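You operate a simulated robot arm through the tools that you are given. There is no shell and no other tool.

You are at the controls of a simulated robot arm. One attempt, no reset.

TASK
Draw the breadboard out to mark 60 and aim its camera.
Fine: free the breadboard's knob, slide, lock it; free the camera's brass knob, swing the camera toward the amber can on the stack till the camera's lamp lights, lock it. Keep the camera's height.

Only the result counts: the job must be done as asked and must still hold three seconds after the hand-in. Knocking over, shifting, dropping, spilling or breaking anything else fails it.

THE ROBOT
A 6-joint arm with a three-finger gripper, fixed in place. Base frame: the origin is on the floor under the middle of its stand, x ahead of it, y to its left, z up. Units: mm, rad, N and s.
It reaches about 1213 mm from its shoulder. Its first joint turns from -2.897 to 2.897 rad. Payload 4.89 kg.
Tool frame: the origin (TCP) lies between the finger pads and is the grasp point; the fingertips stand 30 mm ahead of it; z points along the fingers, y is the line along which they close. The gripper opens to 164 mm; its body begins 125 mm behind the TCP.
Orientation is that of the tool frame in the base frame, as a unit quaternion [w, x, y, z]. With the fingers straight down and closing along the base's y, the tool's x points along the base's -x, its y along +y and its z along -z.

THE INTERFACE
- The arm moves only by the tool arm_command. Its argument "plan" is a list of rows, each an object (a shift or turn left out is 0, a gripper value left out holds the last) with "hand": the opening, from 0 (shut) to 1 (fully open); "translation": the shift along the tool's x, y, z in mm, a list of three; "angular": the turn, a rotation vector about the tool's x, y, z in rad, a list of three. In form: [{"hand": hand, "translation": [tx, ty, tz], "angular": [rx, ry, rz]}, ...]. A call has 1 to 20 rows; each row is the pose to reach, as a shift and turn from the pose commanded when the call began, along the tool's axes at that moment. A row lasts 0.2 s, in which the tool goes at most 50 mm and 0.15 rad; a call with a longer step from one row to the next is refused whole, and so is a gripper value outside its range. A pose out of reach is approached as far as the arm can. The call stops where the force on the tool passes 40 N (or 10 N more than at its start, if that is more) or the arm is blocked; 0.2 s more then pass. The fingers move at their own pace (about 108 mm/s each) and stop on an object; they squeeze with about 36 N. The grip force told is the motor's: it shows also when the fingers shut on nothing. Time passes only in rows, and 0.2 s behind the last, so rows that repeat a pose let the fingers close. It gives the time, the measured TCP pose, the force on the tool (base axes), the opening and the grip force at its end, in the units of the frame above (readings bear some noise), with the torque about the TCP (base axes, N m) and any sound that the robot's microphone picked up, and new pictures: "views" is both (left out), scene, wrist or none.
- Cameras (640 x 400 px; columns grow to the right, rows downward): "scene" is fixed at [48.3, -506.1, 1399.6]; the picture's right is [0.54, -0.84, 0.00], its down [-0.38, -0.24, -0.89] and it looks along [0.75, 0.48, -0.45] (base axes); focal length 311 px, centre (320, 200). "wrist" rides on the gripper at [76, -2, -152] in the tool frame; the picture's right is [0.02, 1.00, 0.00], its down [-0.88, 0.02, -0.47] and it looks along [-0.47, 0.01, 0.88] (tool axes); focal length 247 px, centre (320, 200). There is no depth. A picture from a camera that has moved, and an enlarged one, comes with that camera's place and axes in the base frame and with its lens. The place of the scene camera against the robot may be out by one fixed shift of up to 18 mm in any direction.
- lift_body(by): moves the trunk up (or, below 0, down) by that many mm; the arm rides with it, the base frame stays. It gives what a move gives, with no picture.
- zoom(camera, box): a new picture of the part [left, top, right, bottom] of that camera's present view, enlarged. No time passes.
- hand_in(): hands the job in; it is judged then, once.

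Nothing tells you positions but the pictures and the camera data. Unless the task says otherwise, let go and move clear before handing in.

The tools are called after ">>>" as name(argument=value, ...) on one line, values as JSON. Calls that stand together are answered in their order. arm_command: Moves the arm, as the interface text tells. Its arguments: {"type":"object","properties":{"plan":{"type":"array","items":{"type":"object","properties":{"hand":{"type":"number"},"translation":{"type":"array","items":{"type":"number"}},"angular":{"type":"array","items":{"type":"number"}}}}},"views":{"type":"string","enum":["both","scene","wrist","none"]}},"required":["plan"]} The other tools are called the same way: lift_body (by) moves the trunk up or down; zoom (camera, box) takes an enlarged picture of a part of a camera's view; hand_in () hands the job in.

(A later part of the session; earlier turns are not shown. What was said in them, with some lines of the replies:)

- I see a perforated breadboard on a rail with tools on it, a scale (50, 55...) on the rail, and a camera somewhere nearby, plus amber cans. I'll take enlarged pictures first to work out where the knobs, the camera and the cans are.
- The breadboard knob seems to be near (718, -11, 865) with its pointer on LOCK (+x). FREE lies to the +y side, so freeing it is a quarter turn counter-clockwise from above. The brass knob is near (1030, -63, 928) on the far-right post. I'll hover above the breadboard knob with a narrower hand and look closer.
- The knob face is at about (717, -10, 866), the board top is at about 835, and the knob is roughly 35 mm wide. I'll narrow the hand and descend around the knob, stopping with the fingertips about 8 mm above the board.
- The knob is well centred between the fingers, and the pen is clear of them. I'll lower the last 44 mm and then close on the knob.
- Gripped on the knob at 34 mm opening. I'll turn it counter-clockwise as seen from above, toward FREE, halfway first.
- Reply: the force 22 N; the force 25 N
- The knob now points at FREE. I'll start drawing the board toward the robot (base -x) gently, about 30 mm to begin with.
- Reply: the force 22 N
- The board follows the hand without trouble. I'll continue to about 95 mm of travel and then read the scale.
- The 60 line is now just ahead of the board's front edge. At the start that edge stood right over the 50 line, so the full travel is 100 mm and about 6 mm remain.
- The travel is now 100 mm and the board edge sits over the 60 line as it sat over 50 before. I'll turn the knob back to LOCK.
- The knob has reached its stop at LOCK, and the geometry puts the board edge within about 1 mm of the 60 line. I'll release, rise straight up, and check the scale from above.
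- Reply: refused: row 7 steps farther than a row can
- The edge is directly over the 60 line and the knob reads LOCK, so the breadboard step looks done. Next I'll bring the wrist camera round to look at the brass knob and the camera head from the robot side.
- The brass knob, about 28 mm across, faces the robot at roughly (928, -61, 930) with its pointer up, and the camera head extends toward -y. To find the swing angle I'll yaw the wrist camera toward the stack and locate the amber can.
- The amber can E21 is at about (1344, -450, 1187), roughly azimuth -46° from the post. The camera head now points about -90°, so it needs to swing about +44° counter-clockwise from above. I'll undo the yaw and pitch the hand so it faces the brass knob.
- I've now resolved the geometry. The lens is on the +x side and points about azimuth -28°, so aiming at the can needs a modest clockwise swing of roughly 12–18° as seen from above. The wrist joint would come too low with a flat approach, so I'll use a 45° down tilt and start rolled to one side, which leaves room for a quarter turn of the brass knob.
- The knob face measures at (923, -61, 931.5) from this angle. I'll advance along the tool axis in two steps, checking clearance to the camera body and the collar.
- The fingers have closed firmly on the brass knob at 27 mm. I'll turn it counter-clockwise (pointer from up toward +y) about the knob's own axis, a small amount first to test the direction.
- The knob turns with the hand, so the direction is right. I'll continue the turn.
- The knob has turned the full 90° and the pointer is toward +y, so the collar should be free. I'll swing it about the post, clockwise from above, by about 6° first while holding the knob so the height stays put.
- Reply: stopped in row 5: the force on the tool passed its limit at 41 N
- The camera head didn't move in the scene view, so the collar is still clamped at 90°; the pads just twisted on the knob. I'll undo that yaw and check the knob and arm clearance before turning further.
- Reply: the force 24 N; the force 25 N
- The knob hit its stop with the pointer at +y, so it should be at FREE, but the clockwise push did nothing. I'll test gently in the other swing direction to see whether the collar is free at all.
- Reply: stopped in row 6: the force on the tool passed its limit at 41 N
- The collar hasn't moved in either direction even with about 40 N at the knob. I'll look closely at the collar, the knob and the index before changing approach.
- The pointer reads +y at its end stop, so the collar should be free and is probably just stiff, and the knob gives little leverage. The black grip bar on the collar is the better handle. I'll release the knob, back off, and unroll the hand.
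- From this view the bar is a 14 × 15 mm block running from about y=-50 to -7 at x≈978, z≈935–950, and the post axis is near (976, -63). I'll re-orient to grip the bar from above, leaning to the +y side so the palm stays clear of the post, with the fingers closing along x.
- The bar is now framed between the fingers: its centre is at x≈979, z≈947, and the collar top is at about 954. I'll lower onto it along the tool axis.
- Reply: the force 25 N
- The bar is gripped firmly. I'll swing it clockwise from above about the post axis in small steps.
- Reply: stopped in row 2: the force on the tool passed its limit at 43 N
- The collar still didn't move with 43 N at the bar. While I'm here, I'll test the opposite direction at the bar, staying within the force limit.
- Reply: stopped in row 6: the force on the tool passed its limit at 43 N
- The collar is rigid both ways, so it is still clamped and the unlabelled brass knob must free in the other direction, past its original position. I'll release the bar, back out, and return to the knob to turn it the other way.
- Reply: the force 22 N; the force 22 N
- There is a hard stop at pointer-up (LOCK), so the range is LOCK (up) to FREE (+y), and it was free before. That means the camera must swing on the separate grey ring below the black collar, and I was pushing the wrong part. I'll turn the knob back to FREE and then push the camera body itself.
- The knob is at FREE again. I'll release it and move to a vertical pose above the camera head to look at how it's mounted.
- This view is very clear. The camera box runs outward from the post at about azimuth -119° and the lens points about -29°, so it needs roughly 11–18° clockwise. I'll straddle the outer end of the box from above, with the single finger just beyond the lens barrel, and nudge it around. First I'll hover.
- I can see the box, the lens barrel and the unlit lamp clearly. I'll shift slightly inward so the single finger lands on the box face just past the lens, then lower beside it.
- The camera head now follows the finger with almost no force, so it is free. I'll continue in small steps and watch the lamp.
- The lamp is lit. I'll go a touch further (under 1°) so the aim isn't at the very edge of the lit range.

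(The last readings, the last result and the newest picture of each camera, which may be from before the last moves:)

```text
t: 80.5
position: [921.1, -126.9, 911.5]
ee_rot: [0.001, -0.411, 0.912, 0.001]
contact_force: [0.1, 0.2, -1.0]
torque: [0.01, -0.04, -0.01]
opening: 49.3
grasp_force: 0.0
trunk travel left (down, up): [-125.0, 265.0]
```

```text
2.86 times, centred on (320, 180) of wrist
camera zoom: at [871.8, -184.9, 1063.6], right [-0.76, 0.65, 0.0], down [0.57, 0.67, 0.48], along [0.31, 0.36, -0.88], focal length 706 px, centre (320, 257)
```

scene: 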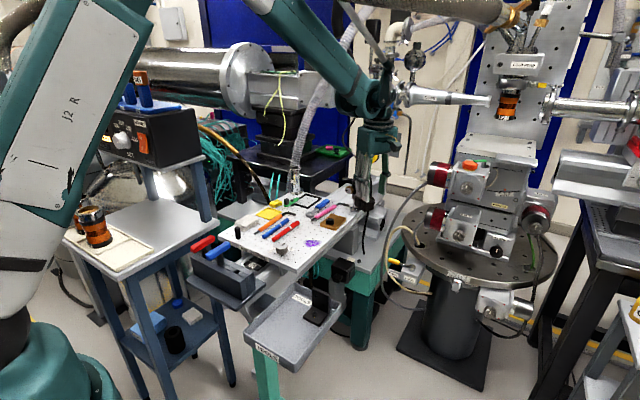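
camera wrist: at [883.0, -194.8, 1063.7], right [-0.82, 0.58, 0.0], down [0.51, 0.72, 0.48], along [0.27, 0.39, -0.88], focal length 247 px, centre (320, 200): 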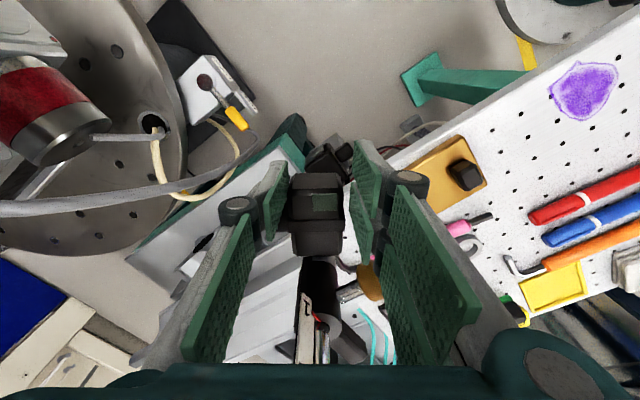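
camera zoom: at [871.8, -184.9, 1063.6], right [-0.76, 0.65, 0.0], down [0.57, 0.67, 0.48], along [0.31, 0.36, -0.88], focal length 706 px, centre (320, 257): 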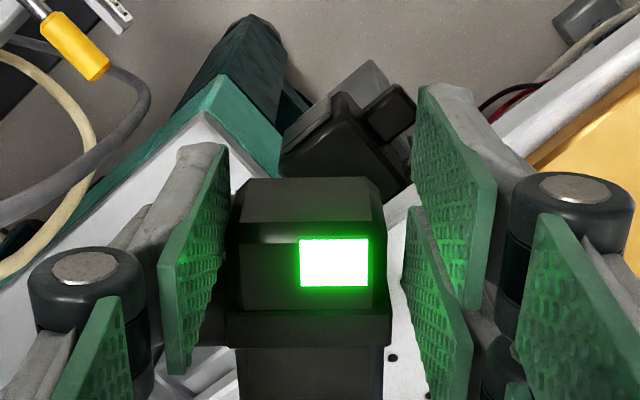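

The lamp stays lit with some margin. I'll centre the fingers so nothing touches the camera head, lift straight up, and re-orient toward the brass knob to lock it.

>>> arm_command(plan=[{"hand": 0.3, "translation": [0, -2, 0]}, {"hand": 0.36, "translation": [0, -4, 0]}, {"translation": [0, -4, 0]}, {"translation": [0, -4, -15]}, {"translation": [0, -4, -40]}, {"translation": [0, -4, -75]}, {"translation": [0, -4, -115]}, {"translation": [0, -4, -150]}, {"translation": [0, -4, -150]}], views="wrist")

>>> zoom(camera="wrist", box=[230, 110, 410, 250])

>>> zoom(camera="scene", box=[335, 150, 395, 220])

```text
t: 82.5
position: [922.2, -128.5, 1063.3]
ee_rot: [0.001, -0.41, 0.912, 0.001]
contact_force: [-1.2, -1.1, 0.7]
torque: [0.0, -0.05, -0.01]
opening: 58.9
grasp_force: 0.0
trunk travel left (down, up): [-125.0, 265.0]
camera wrist: at [874.7, -187.1, 1214.7], right [-0.76, 0.65, 0.0], down [0.57, 0.67, 0.48], along [0.31, 0.36, -0.88], focal length 247 px, centre (320, 200)
```

wrist: 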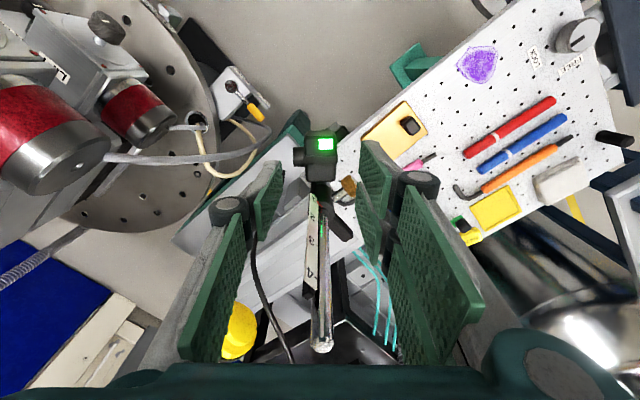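

```text
2.86 times, centred on (320, 180) of wrist
camera zoom: at [874.7, -187.1, 1214.7], right [-0.76, 0.65, 0.0], down [0.57, 0.67, 0.48], along [0.31, 0.36, -0.88], focal length 706 px, centre (320, 257)
```

zoom: 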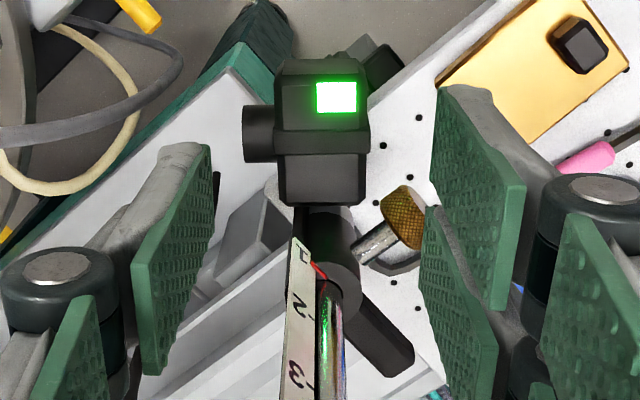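

```text
5.71 times, centred on (365, 185) of scene
camera zoom: at [48.3, -506.1, 1399.6], right [0.54, -0.84, 0.0], down [-0.38, -0.24, -0.89], along [0.75, 0.48, -0.45], focal length 1780 px, centre (63, 286)
```

zoom: 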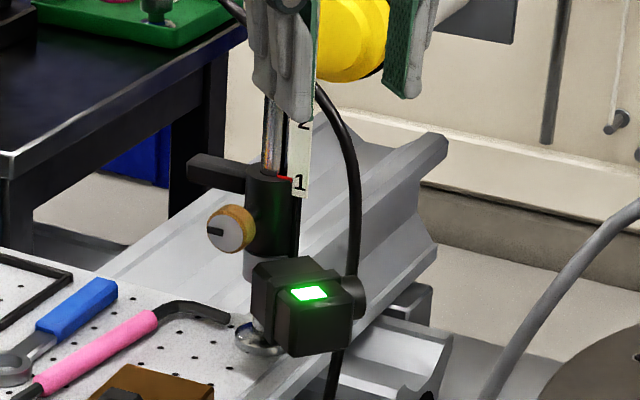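

>>> arm_command(plan=[{"hand": 0.36, "translation": [-2, 10, -4], "angular": [0.1099, -0.0416, 0.051]}, {"translation": [-4, 20, -6], "angular": [0.2198, -0.0833, 0.102]}, {"translation": [-7, 31, -6], "angular": [0.3296, -0.1249, 0.1529]}, {"translation": [-10, 42, -4], "angular": [0.4395, -0.1665, 0.2039]}, {"translation": [-12, 53, 0], "angular": [0.5494, -0.2082, 0.2549]}, {"translation": [-14, 64, 3], "angular": [0.6593, -0.2498, 0.3059]}, {"translation": [-16, 74, 6], "angular": [0.7691, -0.2914, 0.3568]}, {"translation": [-18, 83, 9], "angular": [0.879, -0.3331, 0.4078]}, {"translation": [-20, 91.3, 12], "angular": [0.9889, -0.3747, 0.4588]}, {"translation": [-20, 91.3, 12], "angular": [0.9889, -0.3747, 0.4588]}], views="both")

>>> zoom(camera="wrist", box=[230, 80, 410, 220])

>>> zoom(camera="scene", box=[180, 90, 400, 240])

```text
t: 84.7
position: [868.4, -54.9, 1048.9]
ee_rot: [0.354, -0.144, 0.853, -0.354]
contact_force: [0.2, 0.1, -0.8]
torque: [-0.04, 0.01, 0.01]
opening: 59.1
grasp_force: 0.0
trunk travel left (down, up): [-125.0, 265.0]
camera wrist: at [707.8, -16.8, 1088.4], right [-0.01, 0.7, -0.72], down [0.29, 0.69, 0.67], along [0.96, -0.2, -0.21], focal length 247 px, centre (320, 200)
```

scene: 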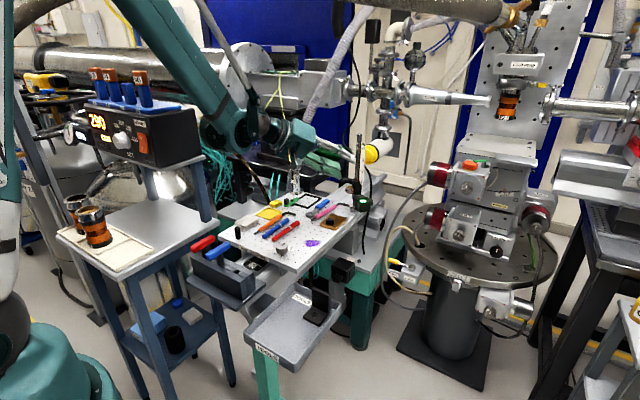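
wrist: 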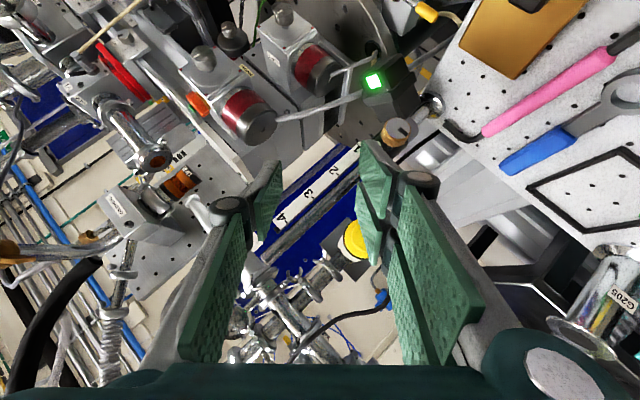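

```text
2.86 times, centred on (320, 150) of wrist
camera zoom: at [707.8, -16.8, 1088.4], right [-0.01, 0.7, -0.72], down [0.29, 0.69, 0.67], along [0.96, -0.2, -0.21], focal length 706 px, centre (320, 343)
```

zoom: 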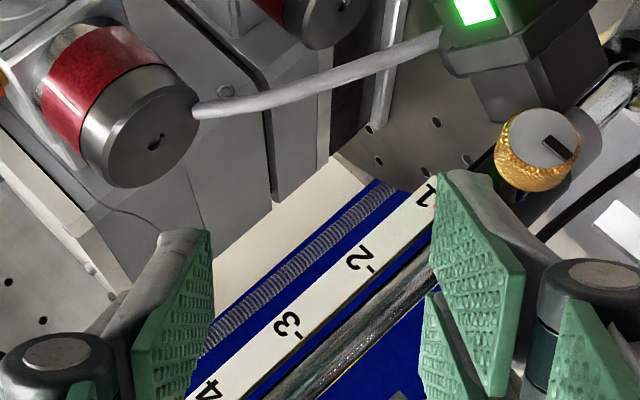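

```text
2.67 times, centred on (290, 165) of scene
camera zoom: at [48.3, -506.1, 1399.6], right [0.54, -0.84, 0.0], down [-0.38, -0.24, -0.89], along [0.75, 0.48, -0.45], focal length 830 px, centre (400, 293)
```

zoom: 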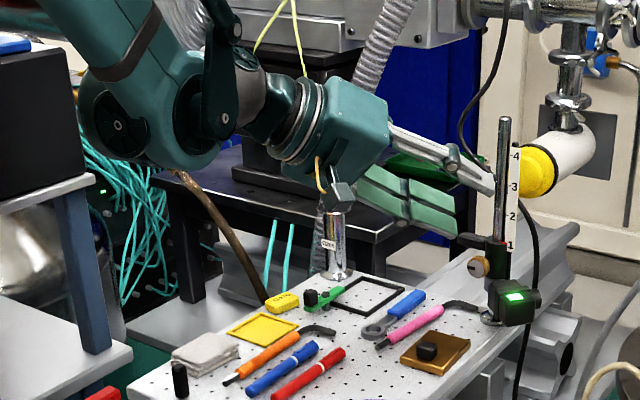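

>>> arm_command(plan=[{"hand": 0.36, "translation": [12, 17, 12]}, {"translation": [26, 37, 26]}, {"translation": [40, 57, 40]}, {"translation": [50, 72, 50]}, {"translation": [54.3, 78.8, 54.3]}, {"translation": [54.3, 78.8, 54.3]}], views="both")

>>> zoom(camera="wrist", box=[240, 110, 400, 230])

```text
t: 86.1
position: [868.3, -51.4, 939.4]
ee_rot: [0.353, -0.146, 0.854, -0.353]
contact_force: [-0.3, -0.1, -0.1]
torque: [-0.05, -0.02, 0.02]
opening: 58.9
grasp_force: 0.1
trunk travel left (down, up): [-125.0, 265.0]
camera wrist: at [707.9, -14.3, 978.0], right [-0.01, 0.7, -0.72], down [0.29, 0.69, 0.67], along [0.96, -0.2, -0.21], focal length 247 px, centre (320, 200)
```

scene: 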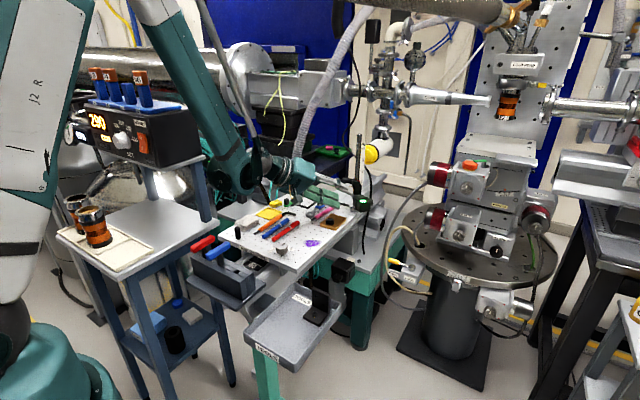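
wrist: 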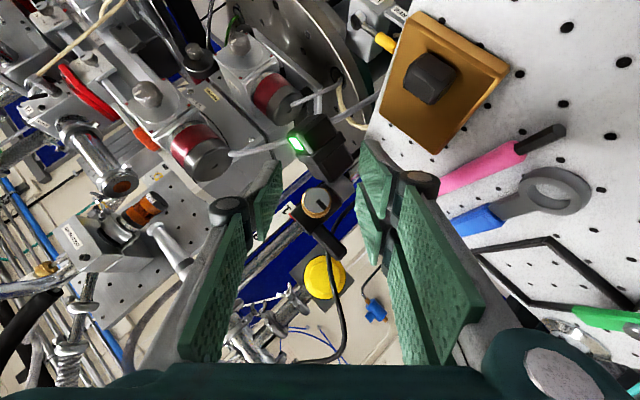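

```text
3.33 times, centred on (320, 170) of wrist
camera zoom: at [707.9, -14.3, 978.0], right [-0.01, 0.7, -0.72], down [0.29, 0.69, 0.67], along [0.96, -0.2, -0.21], focal length 823 px, centre (320, 300)
```

zoom: 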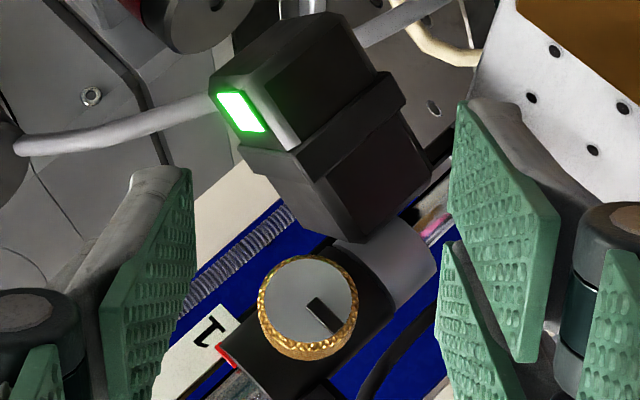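

>>> arm_command(plan=[{"hand": 0.36, "translation": [-8, -1, 9]}, {"translation": [-16, -2, 18]}, {"translation": [-24, -2.05, 26.5]}, {"translation": [-29, -2.05, 31.9]}, {"translation": [-29, -2.05, 31.9]}], views="none")

>>> zoom(camera="wrist", box=[240, 110, 400, 230])

>>> zoom(camera="scene", box=[335, 150, 395, 220])

```text
t: 87.3
position: [910.7, -55.8, 939.9]
ee_rot: [0.354, -0.146, 0.854, -0.353]
contact_force: [-0.1, -0.4, 0.2]
torque: [0.01, -0.02, -0.02]
opening: 59.1
grasp_force: 0.0
trunk travel left (down, up): [-125.0, 265.0]
```

```text
3.33 times, centred on (320, 170) of wrist
camera zoom: at [751.3, -18.2, 978.2], right [-0.01, 0.7, -0.72], down [0.29, 0.69, 0.67], along [0.96, -0.2, -0.21], focal length 823 px, centre (320, 300)
```

zoom: 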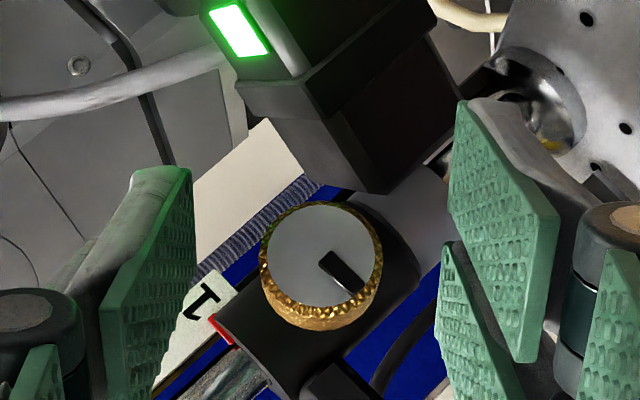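

```text
5.71 times, centred on (365, 185) of scene
camera zoom: at [48.3, -506.1, 1399.6], right [0.54, -0.84, 0.0], down [-0.38, -0.24, -0.89], along [0.75, 0.48, -0.45], focal length 1780 px, centre (63, 286)
```

zoom: 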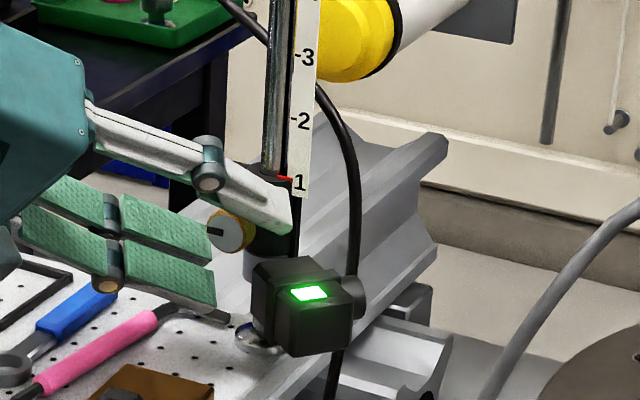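

>>> arm_command(plan=[{"hand": 0.36, "translation": [0.05, 0.8, 0.05], "angular": [0.06, 0, -0.06]}, {"translation": [0.1, 1.6, 0.1], "angular": [0.12, 0, -0.12]}, {"translation": [0.1, 1.6, 0.1], "angular": [0.12, 0, -0.12]}, {"hand": 0.0, "translation": [0.1, 1.6, 0.1], "angular": [0.12, 0, -0.12]}, {"translation": [0.1, 1.6, 0.1], "angular": [0.12, 0, -0.12]}, {"translation": [0.1, 1.6, 0.1], "angular": [0.12, 0, -0.12]}], views="none")

>>> zoom(camera="wrist", box=[240, 110, 400, 230])

```text
t: 88.7
position: [911.1, -54.1, 936.9]
ee_rot: [0.34, -0.175, 0.821, -0.424]
contact_force: [5.3, 2.5, 1.1]
torque: [0.0, -0.04, 0.18]
opening: 27.1
grasp_force: 44.5
trunk travel left (down, up): [-125.0, 265.0]
```

```text
3.33 times, centred on (320, 170) of wrist
camera zoom: at [751.4, -11.2, 970.4], right [-0.01, 0.57, -0.82], down [0.29, 0.79, 0.54], along [0.96, -0.23, -0.17], focal length 823 px, centre (320, 300)
```

zoom: 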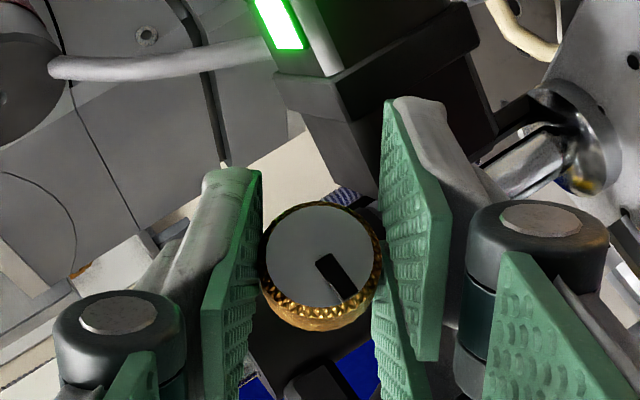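

Knob gripped and the lamp is still lit. Now I'll turn it clockwise to LOCK, checking the lamp partway.

>>> arm_command(plan=[{"hand": 0.0, "translation": [0.07, -1.33, 0.07], "angular": [-0.099, 0, 0.099]}, {"translation": [0.26, -2.63, 0.26], "angular": [-0.198, 0, 0.198]}, {"translation": [0.58, -3.87, 0.58], "angular": [-0.297, 0, 0.297]}, {"translation": [1.02, -5.05, 1.02], "angular": [-0.396, 0, 0.396]}, {"translation": [1.58, -6.12, 1.58], "angular": [-0.495, 0, 0.495]}, {"translation": [2.23, -7.07, 2.23], "angular": [-0.594, 0, 0.594]}, {"translation": [2.97, -7.89, 2.97], "angular": [-0.693, 0, 0.693]}, {"translation": [2.97, -7.89, 2.97], "angular": [-0.693, 0, 0.693]}], views="none")

>>> zoom(camera="wrist", box=[220, 90, 400, 230])

```text
t: 90.5
position: [911.3, -62.8, 942.7]
ee_rot: [0.383, 0.005, 0.923, 0.013]
contact_force: [9.6, 27.0, 3.0]
torque: [0.22, 0.41, 0.6]
opening: 27.0
grasp_force: 44.9
trunk travel left (down, up): [-125.0, 265.0]
```

```text
2.86 times, centred on (310, 160) of wrist
camera zoom: at [751.1, -64.1, 995.2], right [-0.01, 1.0, 0.01], down [0.29, -0.01, 0.96], along [0.96, 0.02, -0.29], focal length 706 px, centre (349, 314)
```

zoom: 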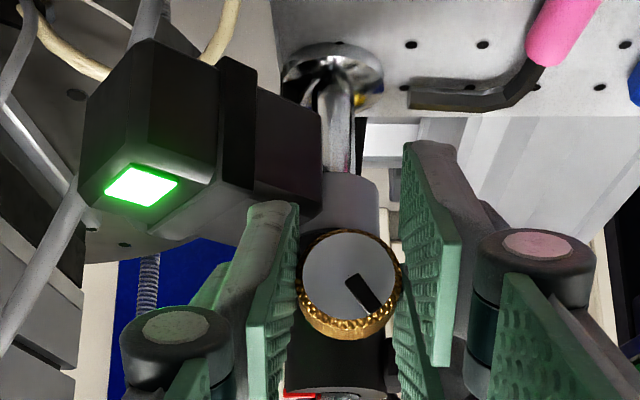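

>>> arm_command(plan=[{"hand": 0.0, "translation": [0.05, -0.1, 0.05], "angular": [-0.085, 0, 0.085]}, {"translation": [0.23, -1.14, 0.23], "angular": [-0.184, 0, 0.184]}, {"translation": [0.53, -2.4, 0.53], "angular": [-0.283, 0, 0.283]}, {"translation": [0.95, -3.58, 0.95], "angular": [-0.382, 0, 0.382]}, {"translation": [1.49, -4.67, 1.49], "angular": [-0.481, 0, 0.481]}, {"translation": [1.49, -4.67, 1.49], "angular": [-0.481, 0, 0.481]}], views="none")

>>> zoom(camera="wrist", box=[220, 90, 400, 230])

```text
t: 91.9
position: [910.7, -66.1, 940.2]
ee_rot: [0.36, 0.133, 0.866, 0.319]
contact_force: [10.1, 20.6, 2.4]
torque: [-0.04, -0.15, 0.34]
opening: 27.1
grasp_force: 45.5
trunk travel left (down, up): [-125.0, 265.0]
```

```text
2.86 times, centred on (310, 160) of wrist
camera zoom: at [750.6, -102.9, 979.4], right [-0.02, 0.77, 0.64], down [0.29, -0.61, 0.74], along [0.96, 0.19, -0.21], focal length 706 px, centre (349, 314)
```

zoom: 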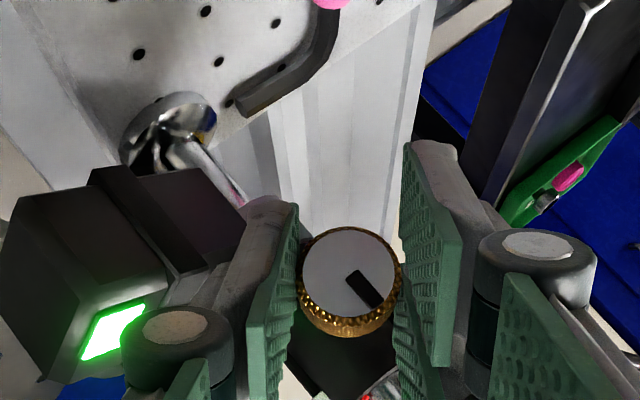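

>>> zoom(camera="wrist", box=[290, 150, 350, 200])

>>> zoom(camera="wrist", box=[220, 150, 330, 240])

```text
8.00 times, centred on (320, 175) of wrist
camera zoom: at [750.6, -102.9, 979.4], right [-0.02, 0.77, 0.64], down [0.29, -0.61, 0.74], along [0.96, 0.19, -0.21], focal length 1976 px, centre (320, 400)
```

zoom: 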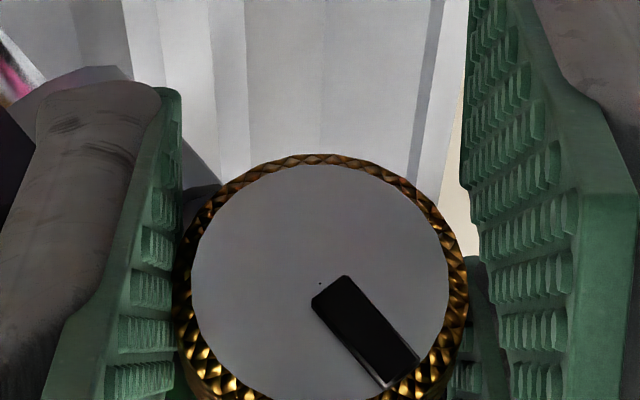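

```text
4.44 times, centred on (275, 195) of wrist
camera zoom: at [750.6, -102.9, 979.4], right [-0.02, 0.77, 0.64], down [0.29, -0.61, 0.74], along [0.96, 0.19, -0.21], focal length 1098 px, centre (520, 222)
```

zoom: 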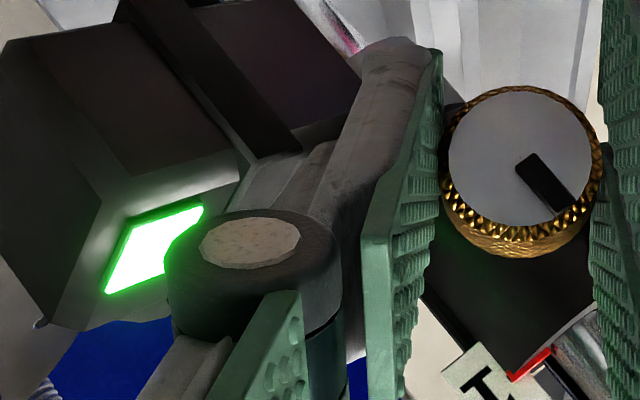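

>>> arm_command(plan=[{"hand": 0.0, "translation": [0.3, -0.1, 0.3], "angular": [-0.045, 0, 0.045]}, {"translation": [0.57, -0.2, 0.57], "angular": [-0.085, 0, 0.085]}, {"translation": [0.57, -0.2, 0.57], "angular": [-0.085, 0, 0.085]}], views="none")

>>> zoom(camera="wrist", box=[290, 150, 350, 200])

>>> zoom(camera="wrist", box=[200, 110, 360, 240])

```text
t: 92.7
position: [910.5, -66.5, 938.4]
ee_rot: [0.352, 0.154, 0.846, 0.37]
contact_force: [3.8, 11.0, 1.4]
torque: [0.02, 0.08, 0.1]
opening: 26.6
grasp_force: 44.5
trunk travel left (down, up): [-125.0, 265.0]
```

```text
8.00 times, centred on (320, 175) of wrist
camera zoom: at [750.5, -107.3, 973.5], right [-0.01, 0.69, 0.73], down [0.29, -0.69, 0.66], along [0.96, 0.22, -0.19], focal length 1976 px, centre (320, 400)
```

zoom: 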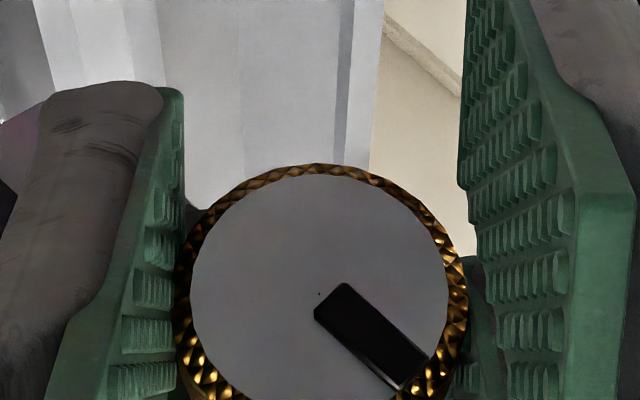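

```text
3.08 times, centred on (280, 175) of wrist
camera zoom: at [750.5, -107.3, 973.5], right [-0.01, 0.69, 0.73], down [0.29, -0.69, 0.66], along [0.96, 0.22, -0.19], focal length 760 px, centre (443, 277)
```

zoom: 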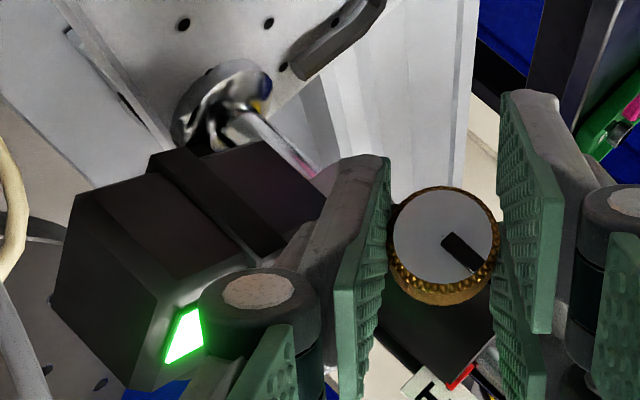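

The pointer is back at straight up and the hand now slips on it at the stop, so the knob is locked. The single finger is close above the camera head, so I'll open only slightly, back straight out along -x, and then check.

>>> arm_command(plan=[{"hand": 0.215, "translation": [0, 0, 0]}, {"translation": [0, 0, 0]}, {"translation": [0, 0, 0]}, {"translation": [5, 0, -5]}, {"translation": [14, 0, -14]}, {"translation": [28, 0, -28]}, {"translation": [42, 0, -42]}, {"translation": [42, 0, -42]}], views="both")

>>> zoom(camera="wrist", box=[200, 90, 400, 230])

>>> zoom(camera="wrist", box=[290, 130, 350, 190])

```text
t: 94.5
position: [851.2, -68.7, 939.4]
ee_rot: [0.352, 0.155, 0.846, 0.371]
contact_force: [0.0, -0.4, 0.4]
torque: [-0.01, -0.01, -0.01]
opening: 35.1
grasp_force: 0.0
trunk travel left (down, up): [-125.0, 265.0]
camera wrist: at [691.5, -107.8, 973.6], right [-0.02, 0.69, 0.73], down [0.29, -0.69, 0.66], along [0.96, 0.22, -0.19], focal length 247 px, centre (320, 200)
```

scene: 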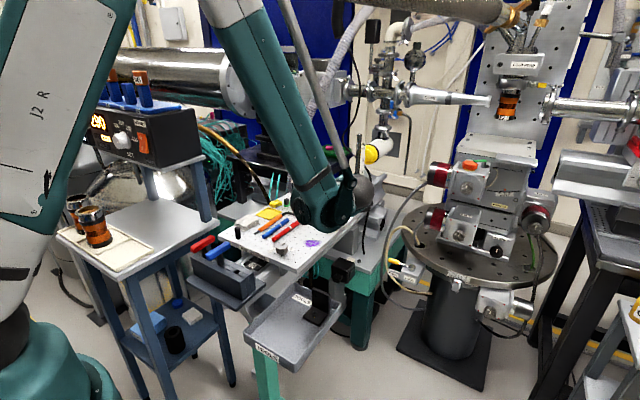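
wrist: 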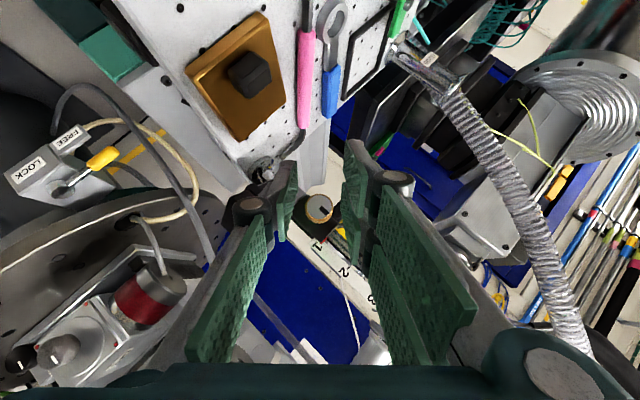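

```text
2.86 times, centred on (300, 160) of wrist
camera zoom: at [691.5, -107.8, 973.6], right [-0.02, 0.69, 0.73], down [0.29, -0.69, 0.66], along [0.96, 0.22, -0.19], focal length 706 px, centre (377, 314)
```

zoom: 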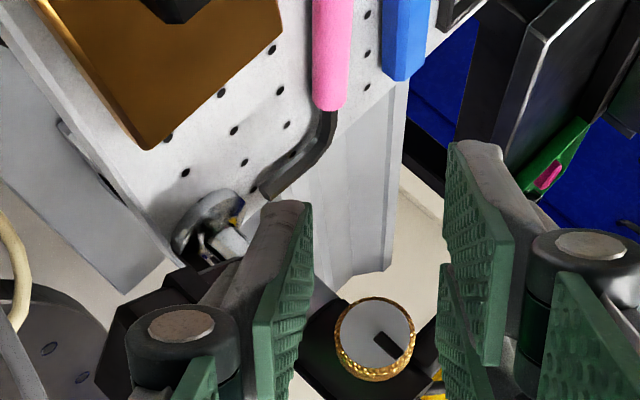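

```text
6.67 times, centred on (320, 160) of wrist
camera zoom: at [691.5, -107.8, 973.6], right [-0.02, 0.69, 0.73], down [0.29, -0.69, 0.66], along [0.96, 0.22, -0.19], focal length 1646 px, centre (320, 467)
```

zoom: 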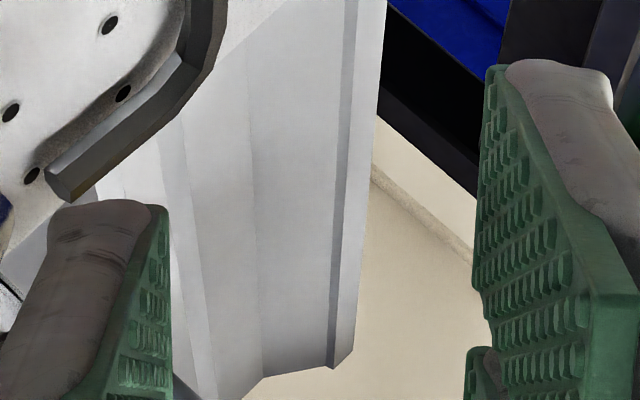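

>>> zoom(camera="wrist", box=[295, 185, 345, 230])

>>> arm_command(plan=[{"hand": 0.215, "translation": [8, 0, -25], "angular": [0.09, 0, -0.09]}, {"translation": [0, 5, -55], "angular": [0.185, 0, -0.185]}, {"translation": [-10, 10, -80], "angular": [0.28, 0, -0.28]}, {"translation": [-20, 15, -95], "angular": [0.37, 0, -0.37]}, {"translation": [-30, 20, -105], "angular": [0.46, 0, -0.46]}, {"translation": [-35, 25, -110], "angular": [0.55, 0, -0.55]}, {"translation": [-35, 25, -110], "angular": [0.55, 0, -0.55]}], views="both")

>>> zoom(camera="scene", box=[335, 150, 395, 220])

```text
8.89 times, centred on (320, 208) of wrist
camera zoom: at [691.5, -107.8, 973.6], right [-0.02, 0.69, 0.73], down [0.29, -0.69, 0.66], along [0.96, 0.22, -0.19], focal length 2195 px, centre (320, 133)
```

zoom: 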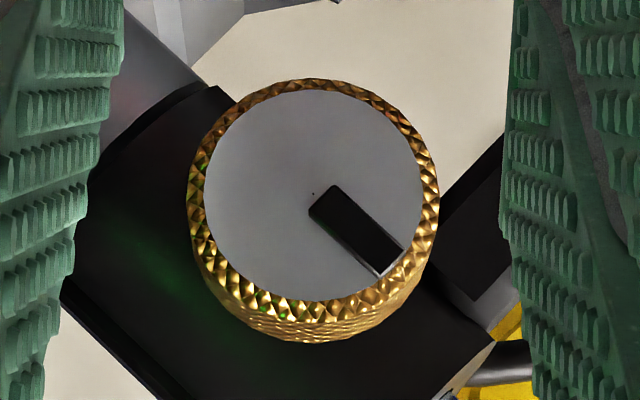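

```text
t: 96.1
position: [798.8, -126.5, 1025.8]
ee_rot: [0.383, 0.01, 0.924, 0.021]
contact_force: [1.2, 0.1, 0.2]
torque: [0.0, 0.0, 0.03]
opening: 35.4
grasp_force: 0.0
trunk travel left (down, up): [-125.0, 265.0]
camera wrist: at [638.8, -130.1, 1079.0], right [-0.01, 1.0, 0.03], down [0.29, -0.03, 0.96], along [0.96, 0.02, -0.29], focal length 247 px, centre (320, 200)
```

scene: 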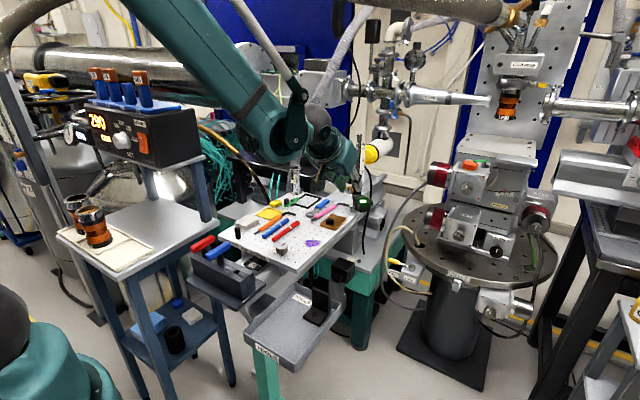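
wrist: 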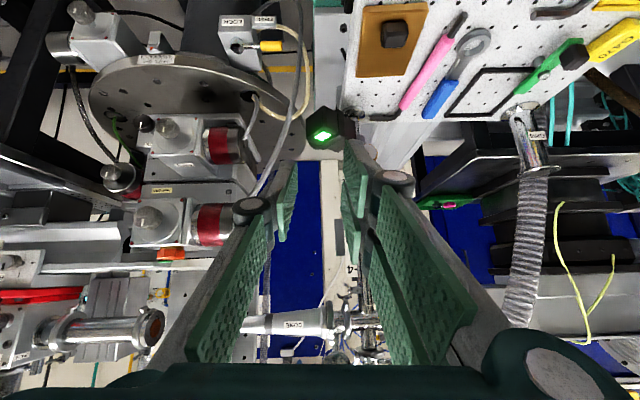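

```text
5.71 times, centred on (365, 185) of scene
camera zoom: at [48.3, -506.1, 1399.6], right [0.54, -0.84, 0.0], down [-0.38, -0.24, -0.89], along [0.75, 0.48, -0.45], focal length 1780 px, centre (63, 286)
```

zoom: 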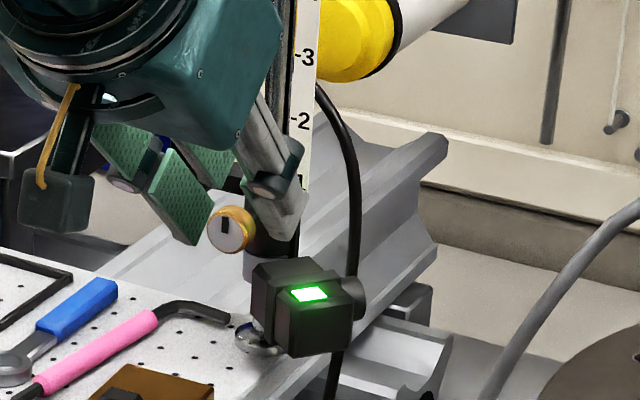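

The lamp is still lit, the knob points up at LOCK, and the height index still reads 1. I'll move clear and check that the breadboard is still on mark 60 and locked after all the pushing.

>>> arm_command(plan=[{"hand": 0.3, "translation": [5, 20, -20], "angular": [0, 0.08, 0]}, {"translation": [12, 46, -36], "angular": [0, 0.18, 0]}, {"translation": [22, 76, -53], "angular": [0, 0.29, 0]}, {"translation": [34, 106, -70], "angular": [0, 0.4, 0]}, {"translation": [46, 136, -85], "angular": [0, 0.5, 0]}, {"translation": [58, 166, -98], "angular": [0, 0.6, 0]}, {"translation": [69, 190, -110], "angular": [0, 0.7, 0]}, {"translation": [77, 208, -116.8], "angular": [0, 0.785, 0]}, {"translation": [77, 208, -116.8], "angular": [0, 0.785, 0]}], views="both")

>>> zoom(camera="wrist", box=[260, 30, 380, 105])

>>> zoom(camera="scene", box=[220, 190, 340, 280])

>>> zoom(camera="scene", box=[345, 165, 385, 215])

```text
t: 98.1
position: [660.3, 81.9, 1063.3]
ee_rot: [0.002, 0.001, 1.0, 0.024]
contact_force: [0.2, -0.1, 0.4]
torque: [-0.01, 0.01, -0.02]
opening: 49.3
grasp_force: 0.1
trunk travel left (down, up): [-125.0, 265.0]
camera wrist: at [586.9, 72.2, 1216.2], right [-0.02, 1.0, 0.05], down [0.88, -0.01, 0.47], along [0.47, 0.05, -0.88], focal length 247 px, centre (320, 200)
```

scene: 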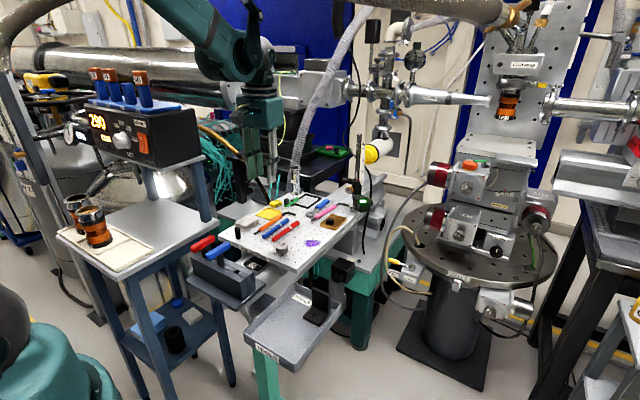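
wrist: 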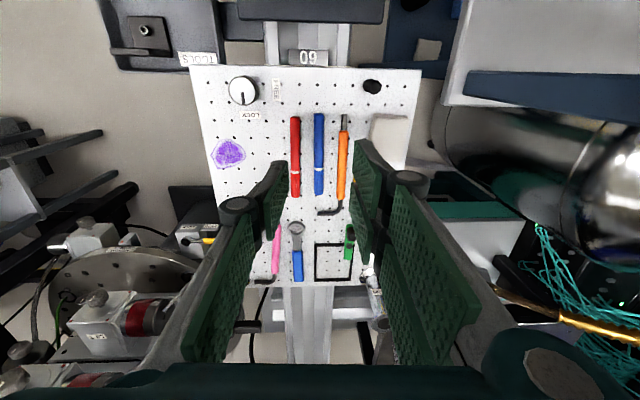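

```text
5.33 times, centred on (320, 68) of wrist
camera zoom: at [586.9, 72.2, 1216.2], right [-0.02, 1.0, 0.05], down [0.88, -0.01, 0.47], along [0.47, 0.05, -0.88], focal length 1317 px, centre (320, 907)
```

zoom: 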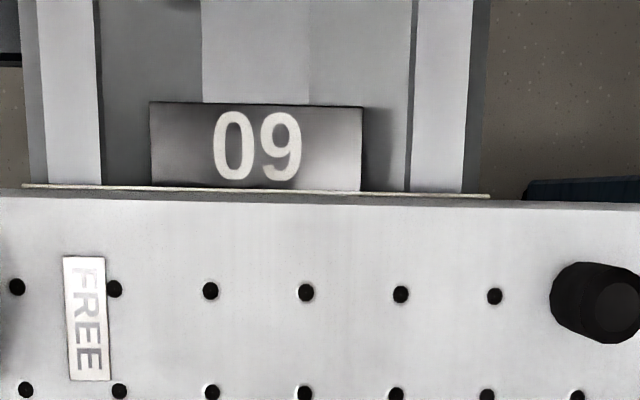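

```text
4.44 times, centred on (280, 235) of scene
camera zoom: at [48.3, -506.1, 1399.6], right [0.54, -0.84, 0.0], down [-0.38, -0.24, -0.89], along [0.75, 0.48, -0.45], focal length 1384 px, centre (498, 44)
```

zoom: 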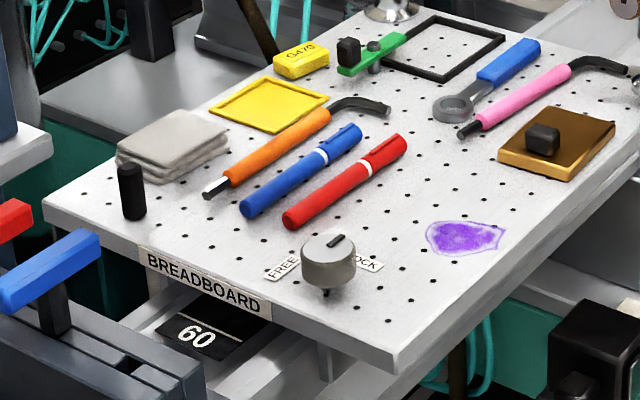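

```text
8.00 times, centred on (365, 190) of scene
camera zoom: at [48.3, -506.1, 1399.6], right [0.54, -0.84, 0.0], down [-0.38, -0.24, -0.89], along [0.75, 0.48, -0.45], focal length 2491 px, centre (-40, 280)
```

zoom: 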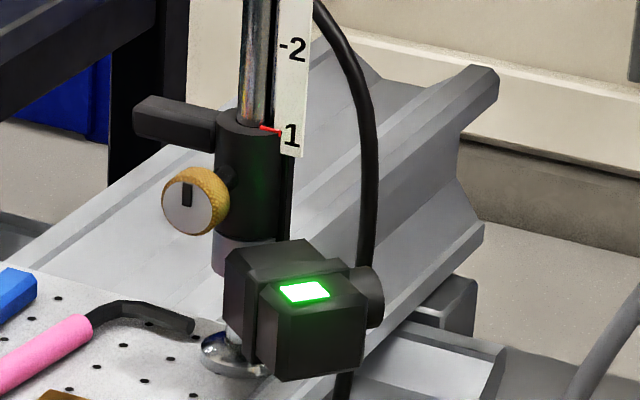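

>>> zoom(camera="scene", box=[230, 220, 300, 270])

>>> zoom(camera="wrist", box=[215, 60, 305, 125])

>>> zoom(camera="scene", box=[348, 172, 372, 192])

```text
8.00 times, centred on (265, 245) of scene
camera zoom: at [48.3, -506.1, 1399.6], right [0.54, -0.84, 0.0], down [-0.38, -0.24, -0.89], along [0.75, 0.48, -0.45], focal length 2491 px, centre (760, -160)
```

zoom: 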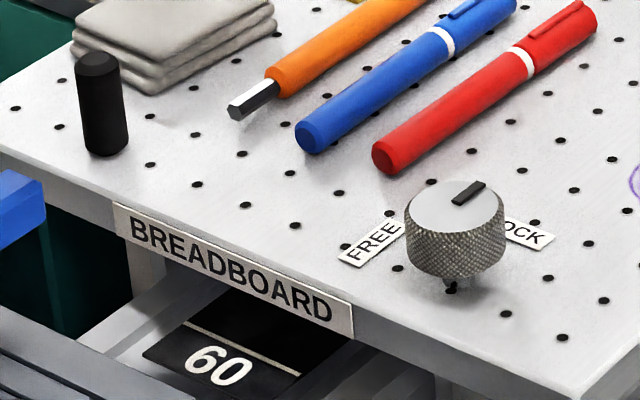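

```text
6.15 times, centred on (260, 92) of wrist
camera zoom: at [586.9, 72.2, 1216.2], right [-0.02, 1.0, 0.05], down [0.88, -0.01, 0.47], along [0.47, 0.05, -0.88], focal length 1520 px, centre (689, 862)
```

zoom: 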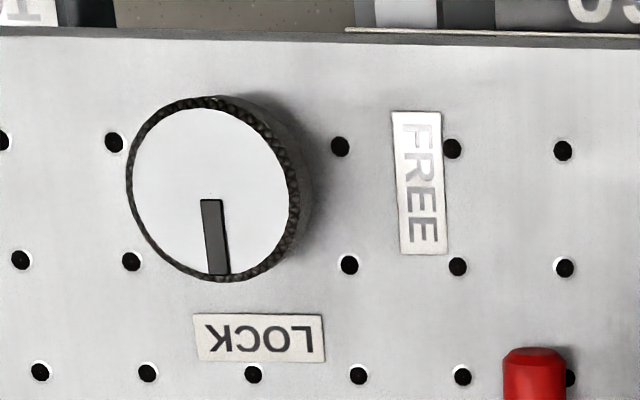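

```text
16.00 times, centred on (360, 182) of scene
camera zoom: at [48.3, -506.1, 1399.6], right [0.54, -0.84, 0.0], down [-0.38, -0.24, -0.89], along [0.75, 0.48, -0.45], focal length 4983 px, centre (-320, 488)
```

zoom: 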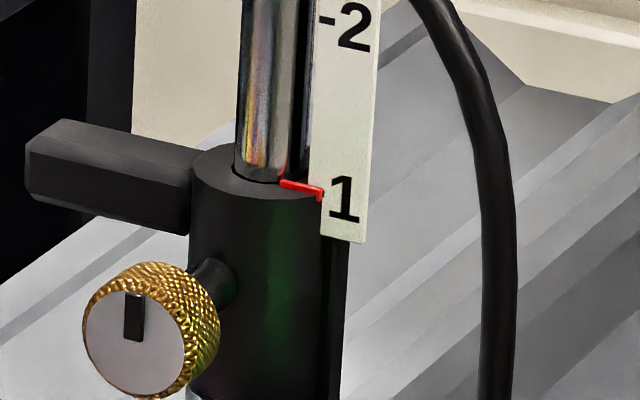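

>>> zoom(camera="scene", box=[335, 160, 385, 215])

>>> zoom(camera="scene", box=[345, 165, 377, 195])

>>> zoom(camera="scene", box=[352, 190, 384, 214])

```text
7.27 times, centred on (360, 188) of scene
camera zoom: at [48.3, -506.1, 1399.6], right [0.54, -0.84, 0.0], down [-0.38, -0.24, -0.89], along [0.75, 0.48, -0.45], focal length 2265 px, centre (29, 291)
```

zoom: 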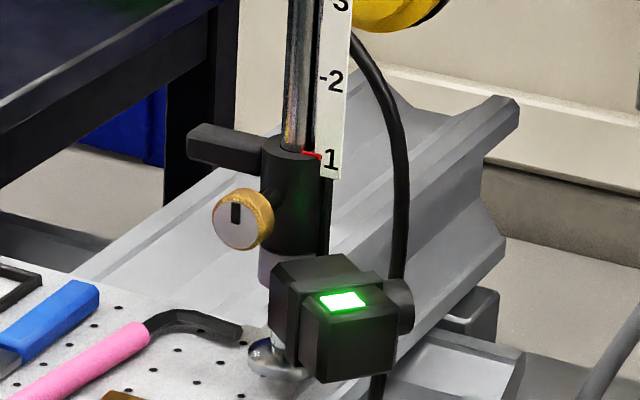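

```text
13.33 times, centred on (361, 180) of scene
camera zoom: at [48.3, -506.1, 1399.6], right [0.54, -0.84, 0.0], down [-0.38, -0.24, -0.89], along [0.75, 0.48, -0.45], focal length 4152 px, centre (-227, 467)
```

zoom: 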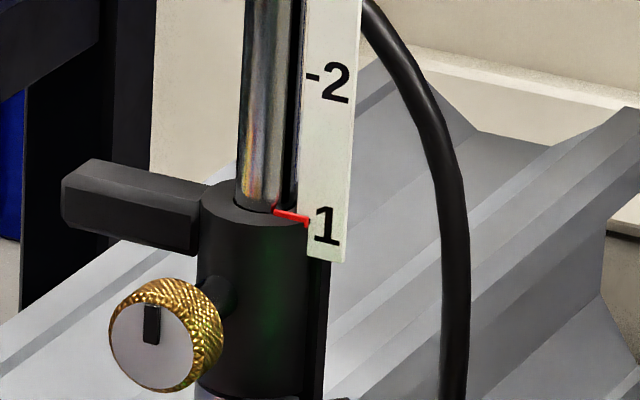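

```text
16.00 times, centred on (368, 202) of scene
camera zoom: at [48.3, -506.1, 1399.6], right [0.54, -0.84, 0.0], down [-0.38, -0.24, -0.89], along [0.75, 0.48, -0.45], focal length 4983 px, centre (-448, 168)
```

zoom: 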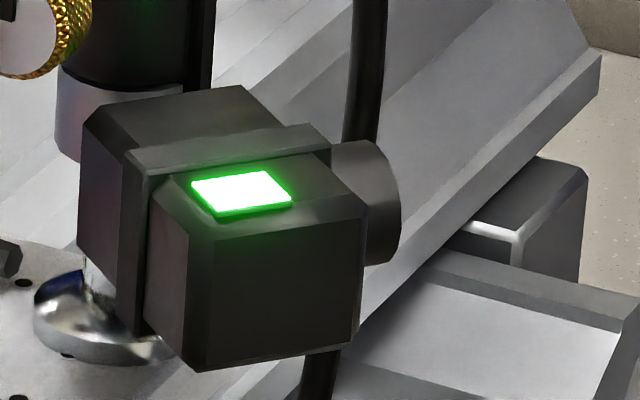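

The camera side looks good: lamp lit, knob at LOCK, index at 1. My pushes on the bar may have nudged the board by about a millimetre, so I'll take a closer look at the 60 line against the board edge.

>>> arm_command(plan=[{"hand": 0.3, "translation": [15, -5, 25]}, {"translation": [32, -11, 55]}, {"translation": [48, -17, 82]}, {"translation": [60, -22, 103]}, {"translation": [60, -22, 103]}], views="wrist")

>>> zoom(camera="wrist", box=[270, 70, 370, 150])

```text
t: 99.3
position: [601.0, 64.8, 960.6]
ee_rot: [0.001, 0.001, 1.0, 0.024]
contact_force: [1.1, -0.1, 0.1]
torque: [0.0, 0.02, -0.01]
opening: 49.1
grasp_force: 0.1
trunk travel left (down, up): [-125.0, 265.0]
camera wrist: at [526.3, 55.8, 1112.8], right [-0.02, 1.0, 0.05], down [0.88, -0.01, 0.48], along [0.47, 0.05, -0.88], focal length 247 px, centre (320, 200)
```

wrist: 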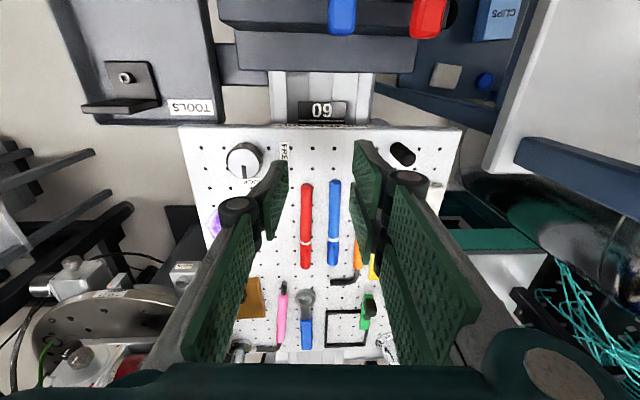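

```text
5.00 times, centred on (320, 110) of wrist
camera zoom: at [526.3, 55.8, 1112.8], right [-0.02, 1.0, 0.05], down [0.88, -0.01, 0.48], along [0.47, 0.05, -0.88], focal length 1235 px, centre (320, 650)
```

zoom: 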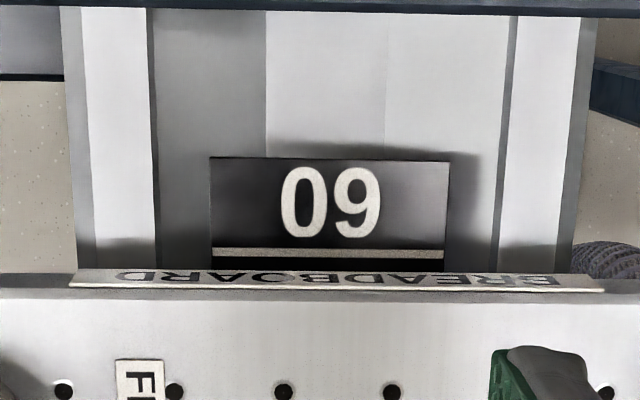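

The 60 line and the board edge coincide to within about 0.6 mm (0.06 of a mark), and that knob points at LOCK. I'll raise the arm clear of everything and do one last check.

>>> arm_command(plan=[{"hand": 0.5, "translation": [0, 5, -30]}, {"translation": [0, 15, -70]}, {"translation": [-5, 30, -110]}, {"translation": [-10, 45, -145]}, {"translation": [-15, 55, -165]}, {"translation": [-15, 55, -165]}, {"translation": [-15, 55, -165]}, {"translation": [-15, 55, -165]}], views="both")

>>> zoom(camera="scene", box=[200, 130, 420, 300])

>>> zoom(camera="scene", box=[345, 165, 385, 215])

```text
t: 101.1
position: [615.2, 108.9, 1128.2]
ee_rot: [0.001, 0.001, 1.0, 0.024]
contact_force: [0.2, -0.2, -0.3]
torque: [-0.01, -0.01, 0.01]
opening: 81.9
grasp_force: 0.0
trunk travel left (down, up): [-125.0, 265.0]
camera wrist: at [540.4, 100.3, 1279.1], right [-0.02, 1.0, 0.05], down [0.88, -0.01, 0.48], along [0.47, 0.05, -0.88], focal length 247 px, centre (320, 200)
```

scene: 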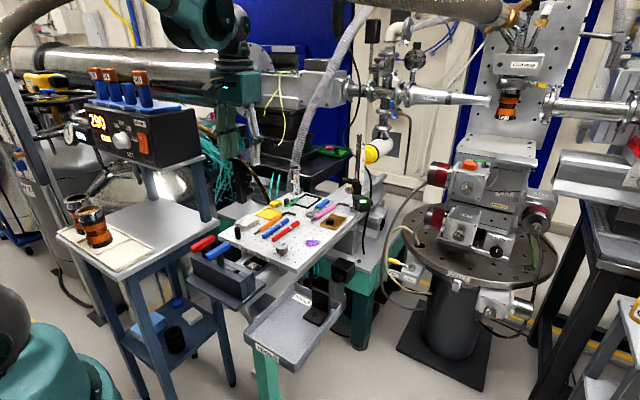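
wrist: 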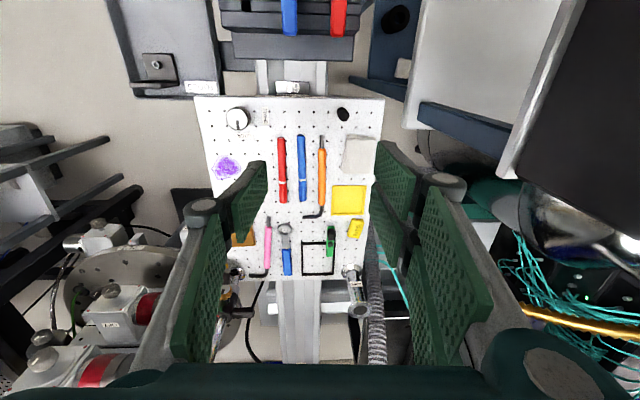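

```text
2.35 times, centred on (310, 215) of scene
camera zoom: at [48.3, -506.1, 1399.6], right [0.54, -0.84, 0.0], down [-0.38, -0.24, -0.89], along [0.75, 0.48, -0.45], focal length 733 px, centre (344, 165)
```

zoom: 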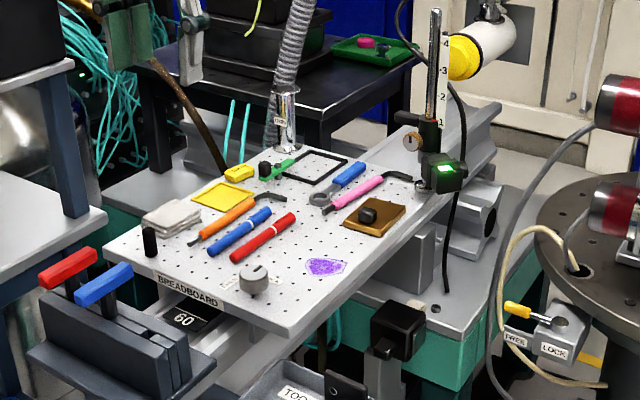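

```text
8.00 times, centred on (365, 190) of scene
camera zoom: at [48.3, -506.1, 1399.6], right [0.54, -0.84, 0.0], down [-0.38, -0.24, -0.89], along [0.75, 0.48, -0.45], focal length 2491 px, centre (-40, 280)
```

zoom: 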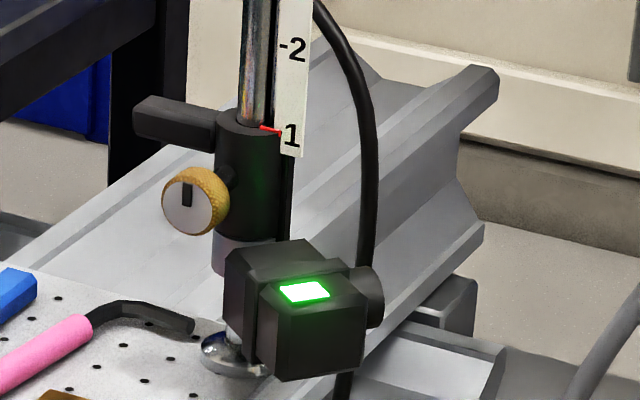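

Everything checks out: the board is on mark 60 with its knob at LOCK, the camera lamp is lit with the brass knob at LOCK, the height index is still at 1, nothing else has moved, and the hand is clear. I'm handing in.

>>> hand_in()

```text
The job is handed in.
```

The job is handed in: the breadboard is drawn out to mark 60 and locked. The camera is aimed at amber can E21, with its lamp lit and its brass knob locked. I don't have the judge's verdict.

- **Breadboard:** I slid it 100 mm from mark 50. In the last close view its front edge sat about 0.6 mm past the 60 line.
- **Camera aim:** it needed a swing of about 12° clockwise seen from above, plus a little extra so the aim isn't at the very edge of the lit range. The lamp was still lit in the last picture, with the arm clear.
- **Camera height:** the index still reads 1. Comparing views, the collar may have settled by about half a millimetre, and certainly less than 2 mm.
- **Lock not tested by force:** I judged the brass knob locked because its pointer is straight up and it turned no further there. I did not push on the camera afterwards to confirm.
- **Wrong part pushed:** before finding that the camera turns on its own below the black collar, I pushed the collar's knob and bar to the 40 N limit several times. The collar did not turn. At one point the post looked about 1 mm closer to the robot, but the later reading at the scale showed no shift.

Nothing else on the board or around it looked shifted in the final pictures.
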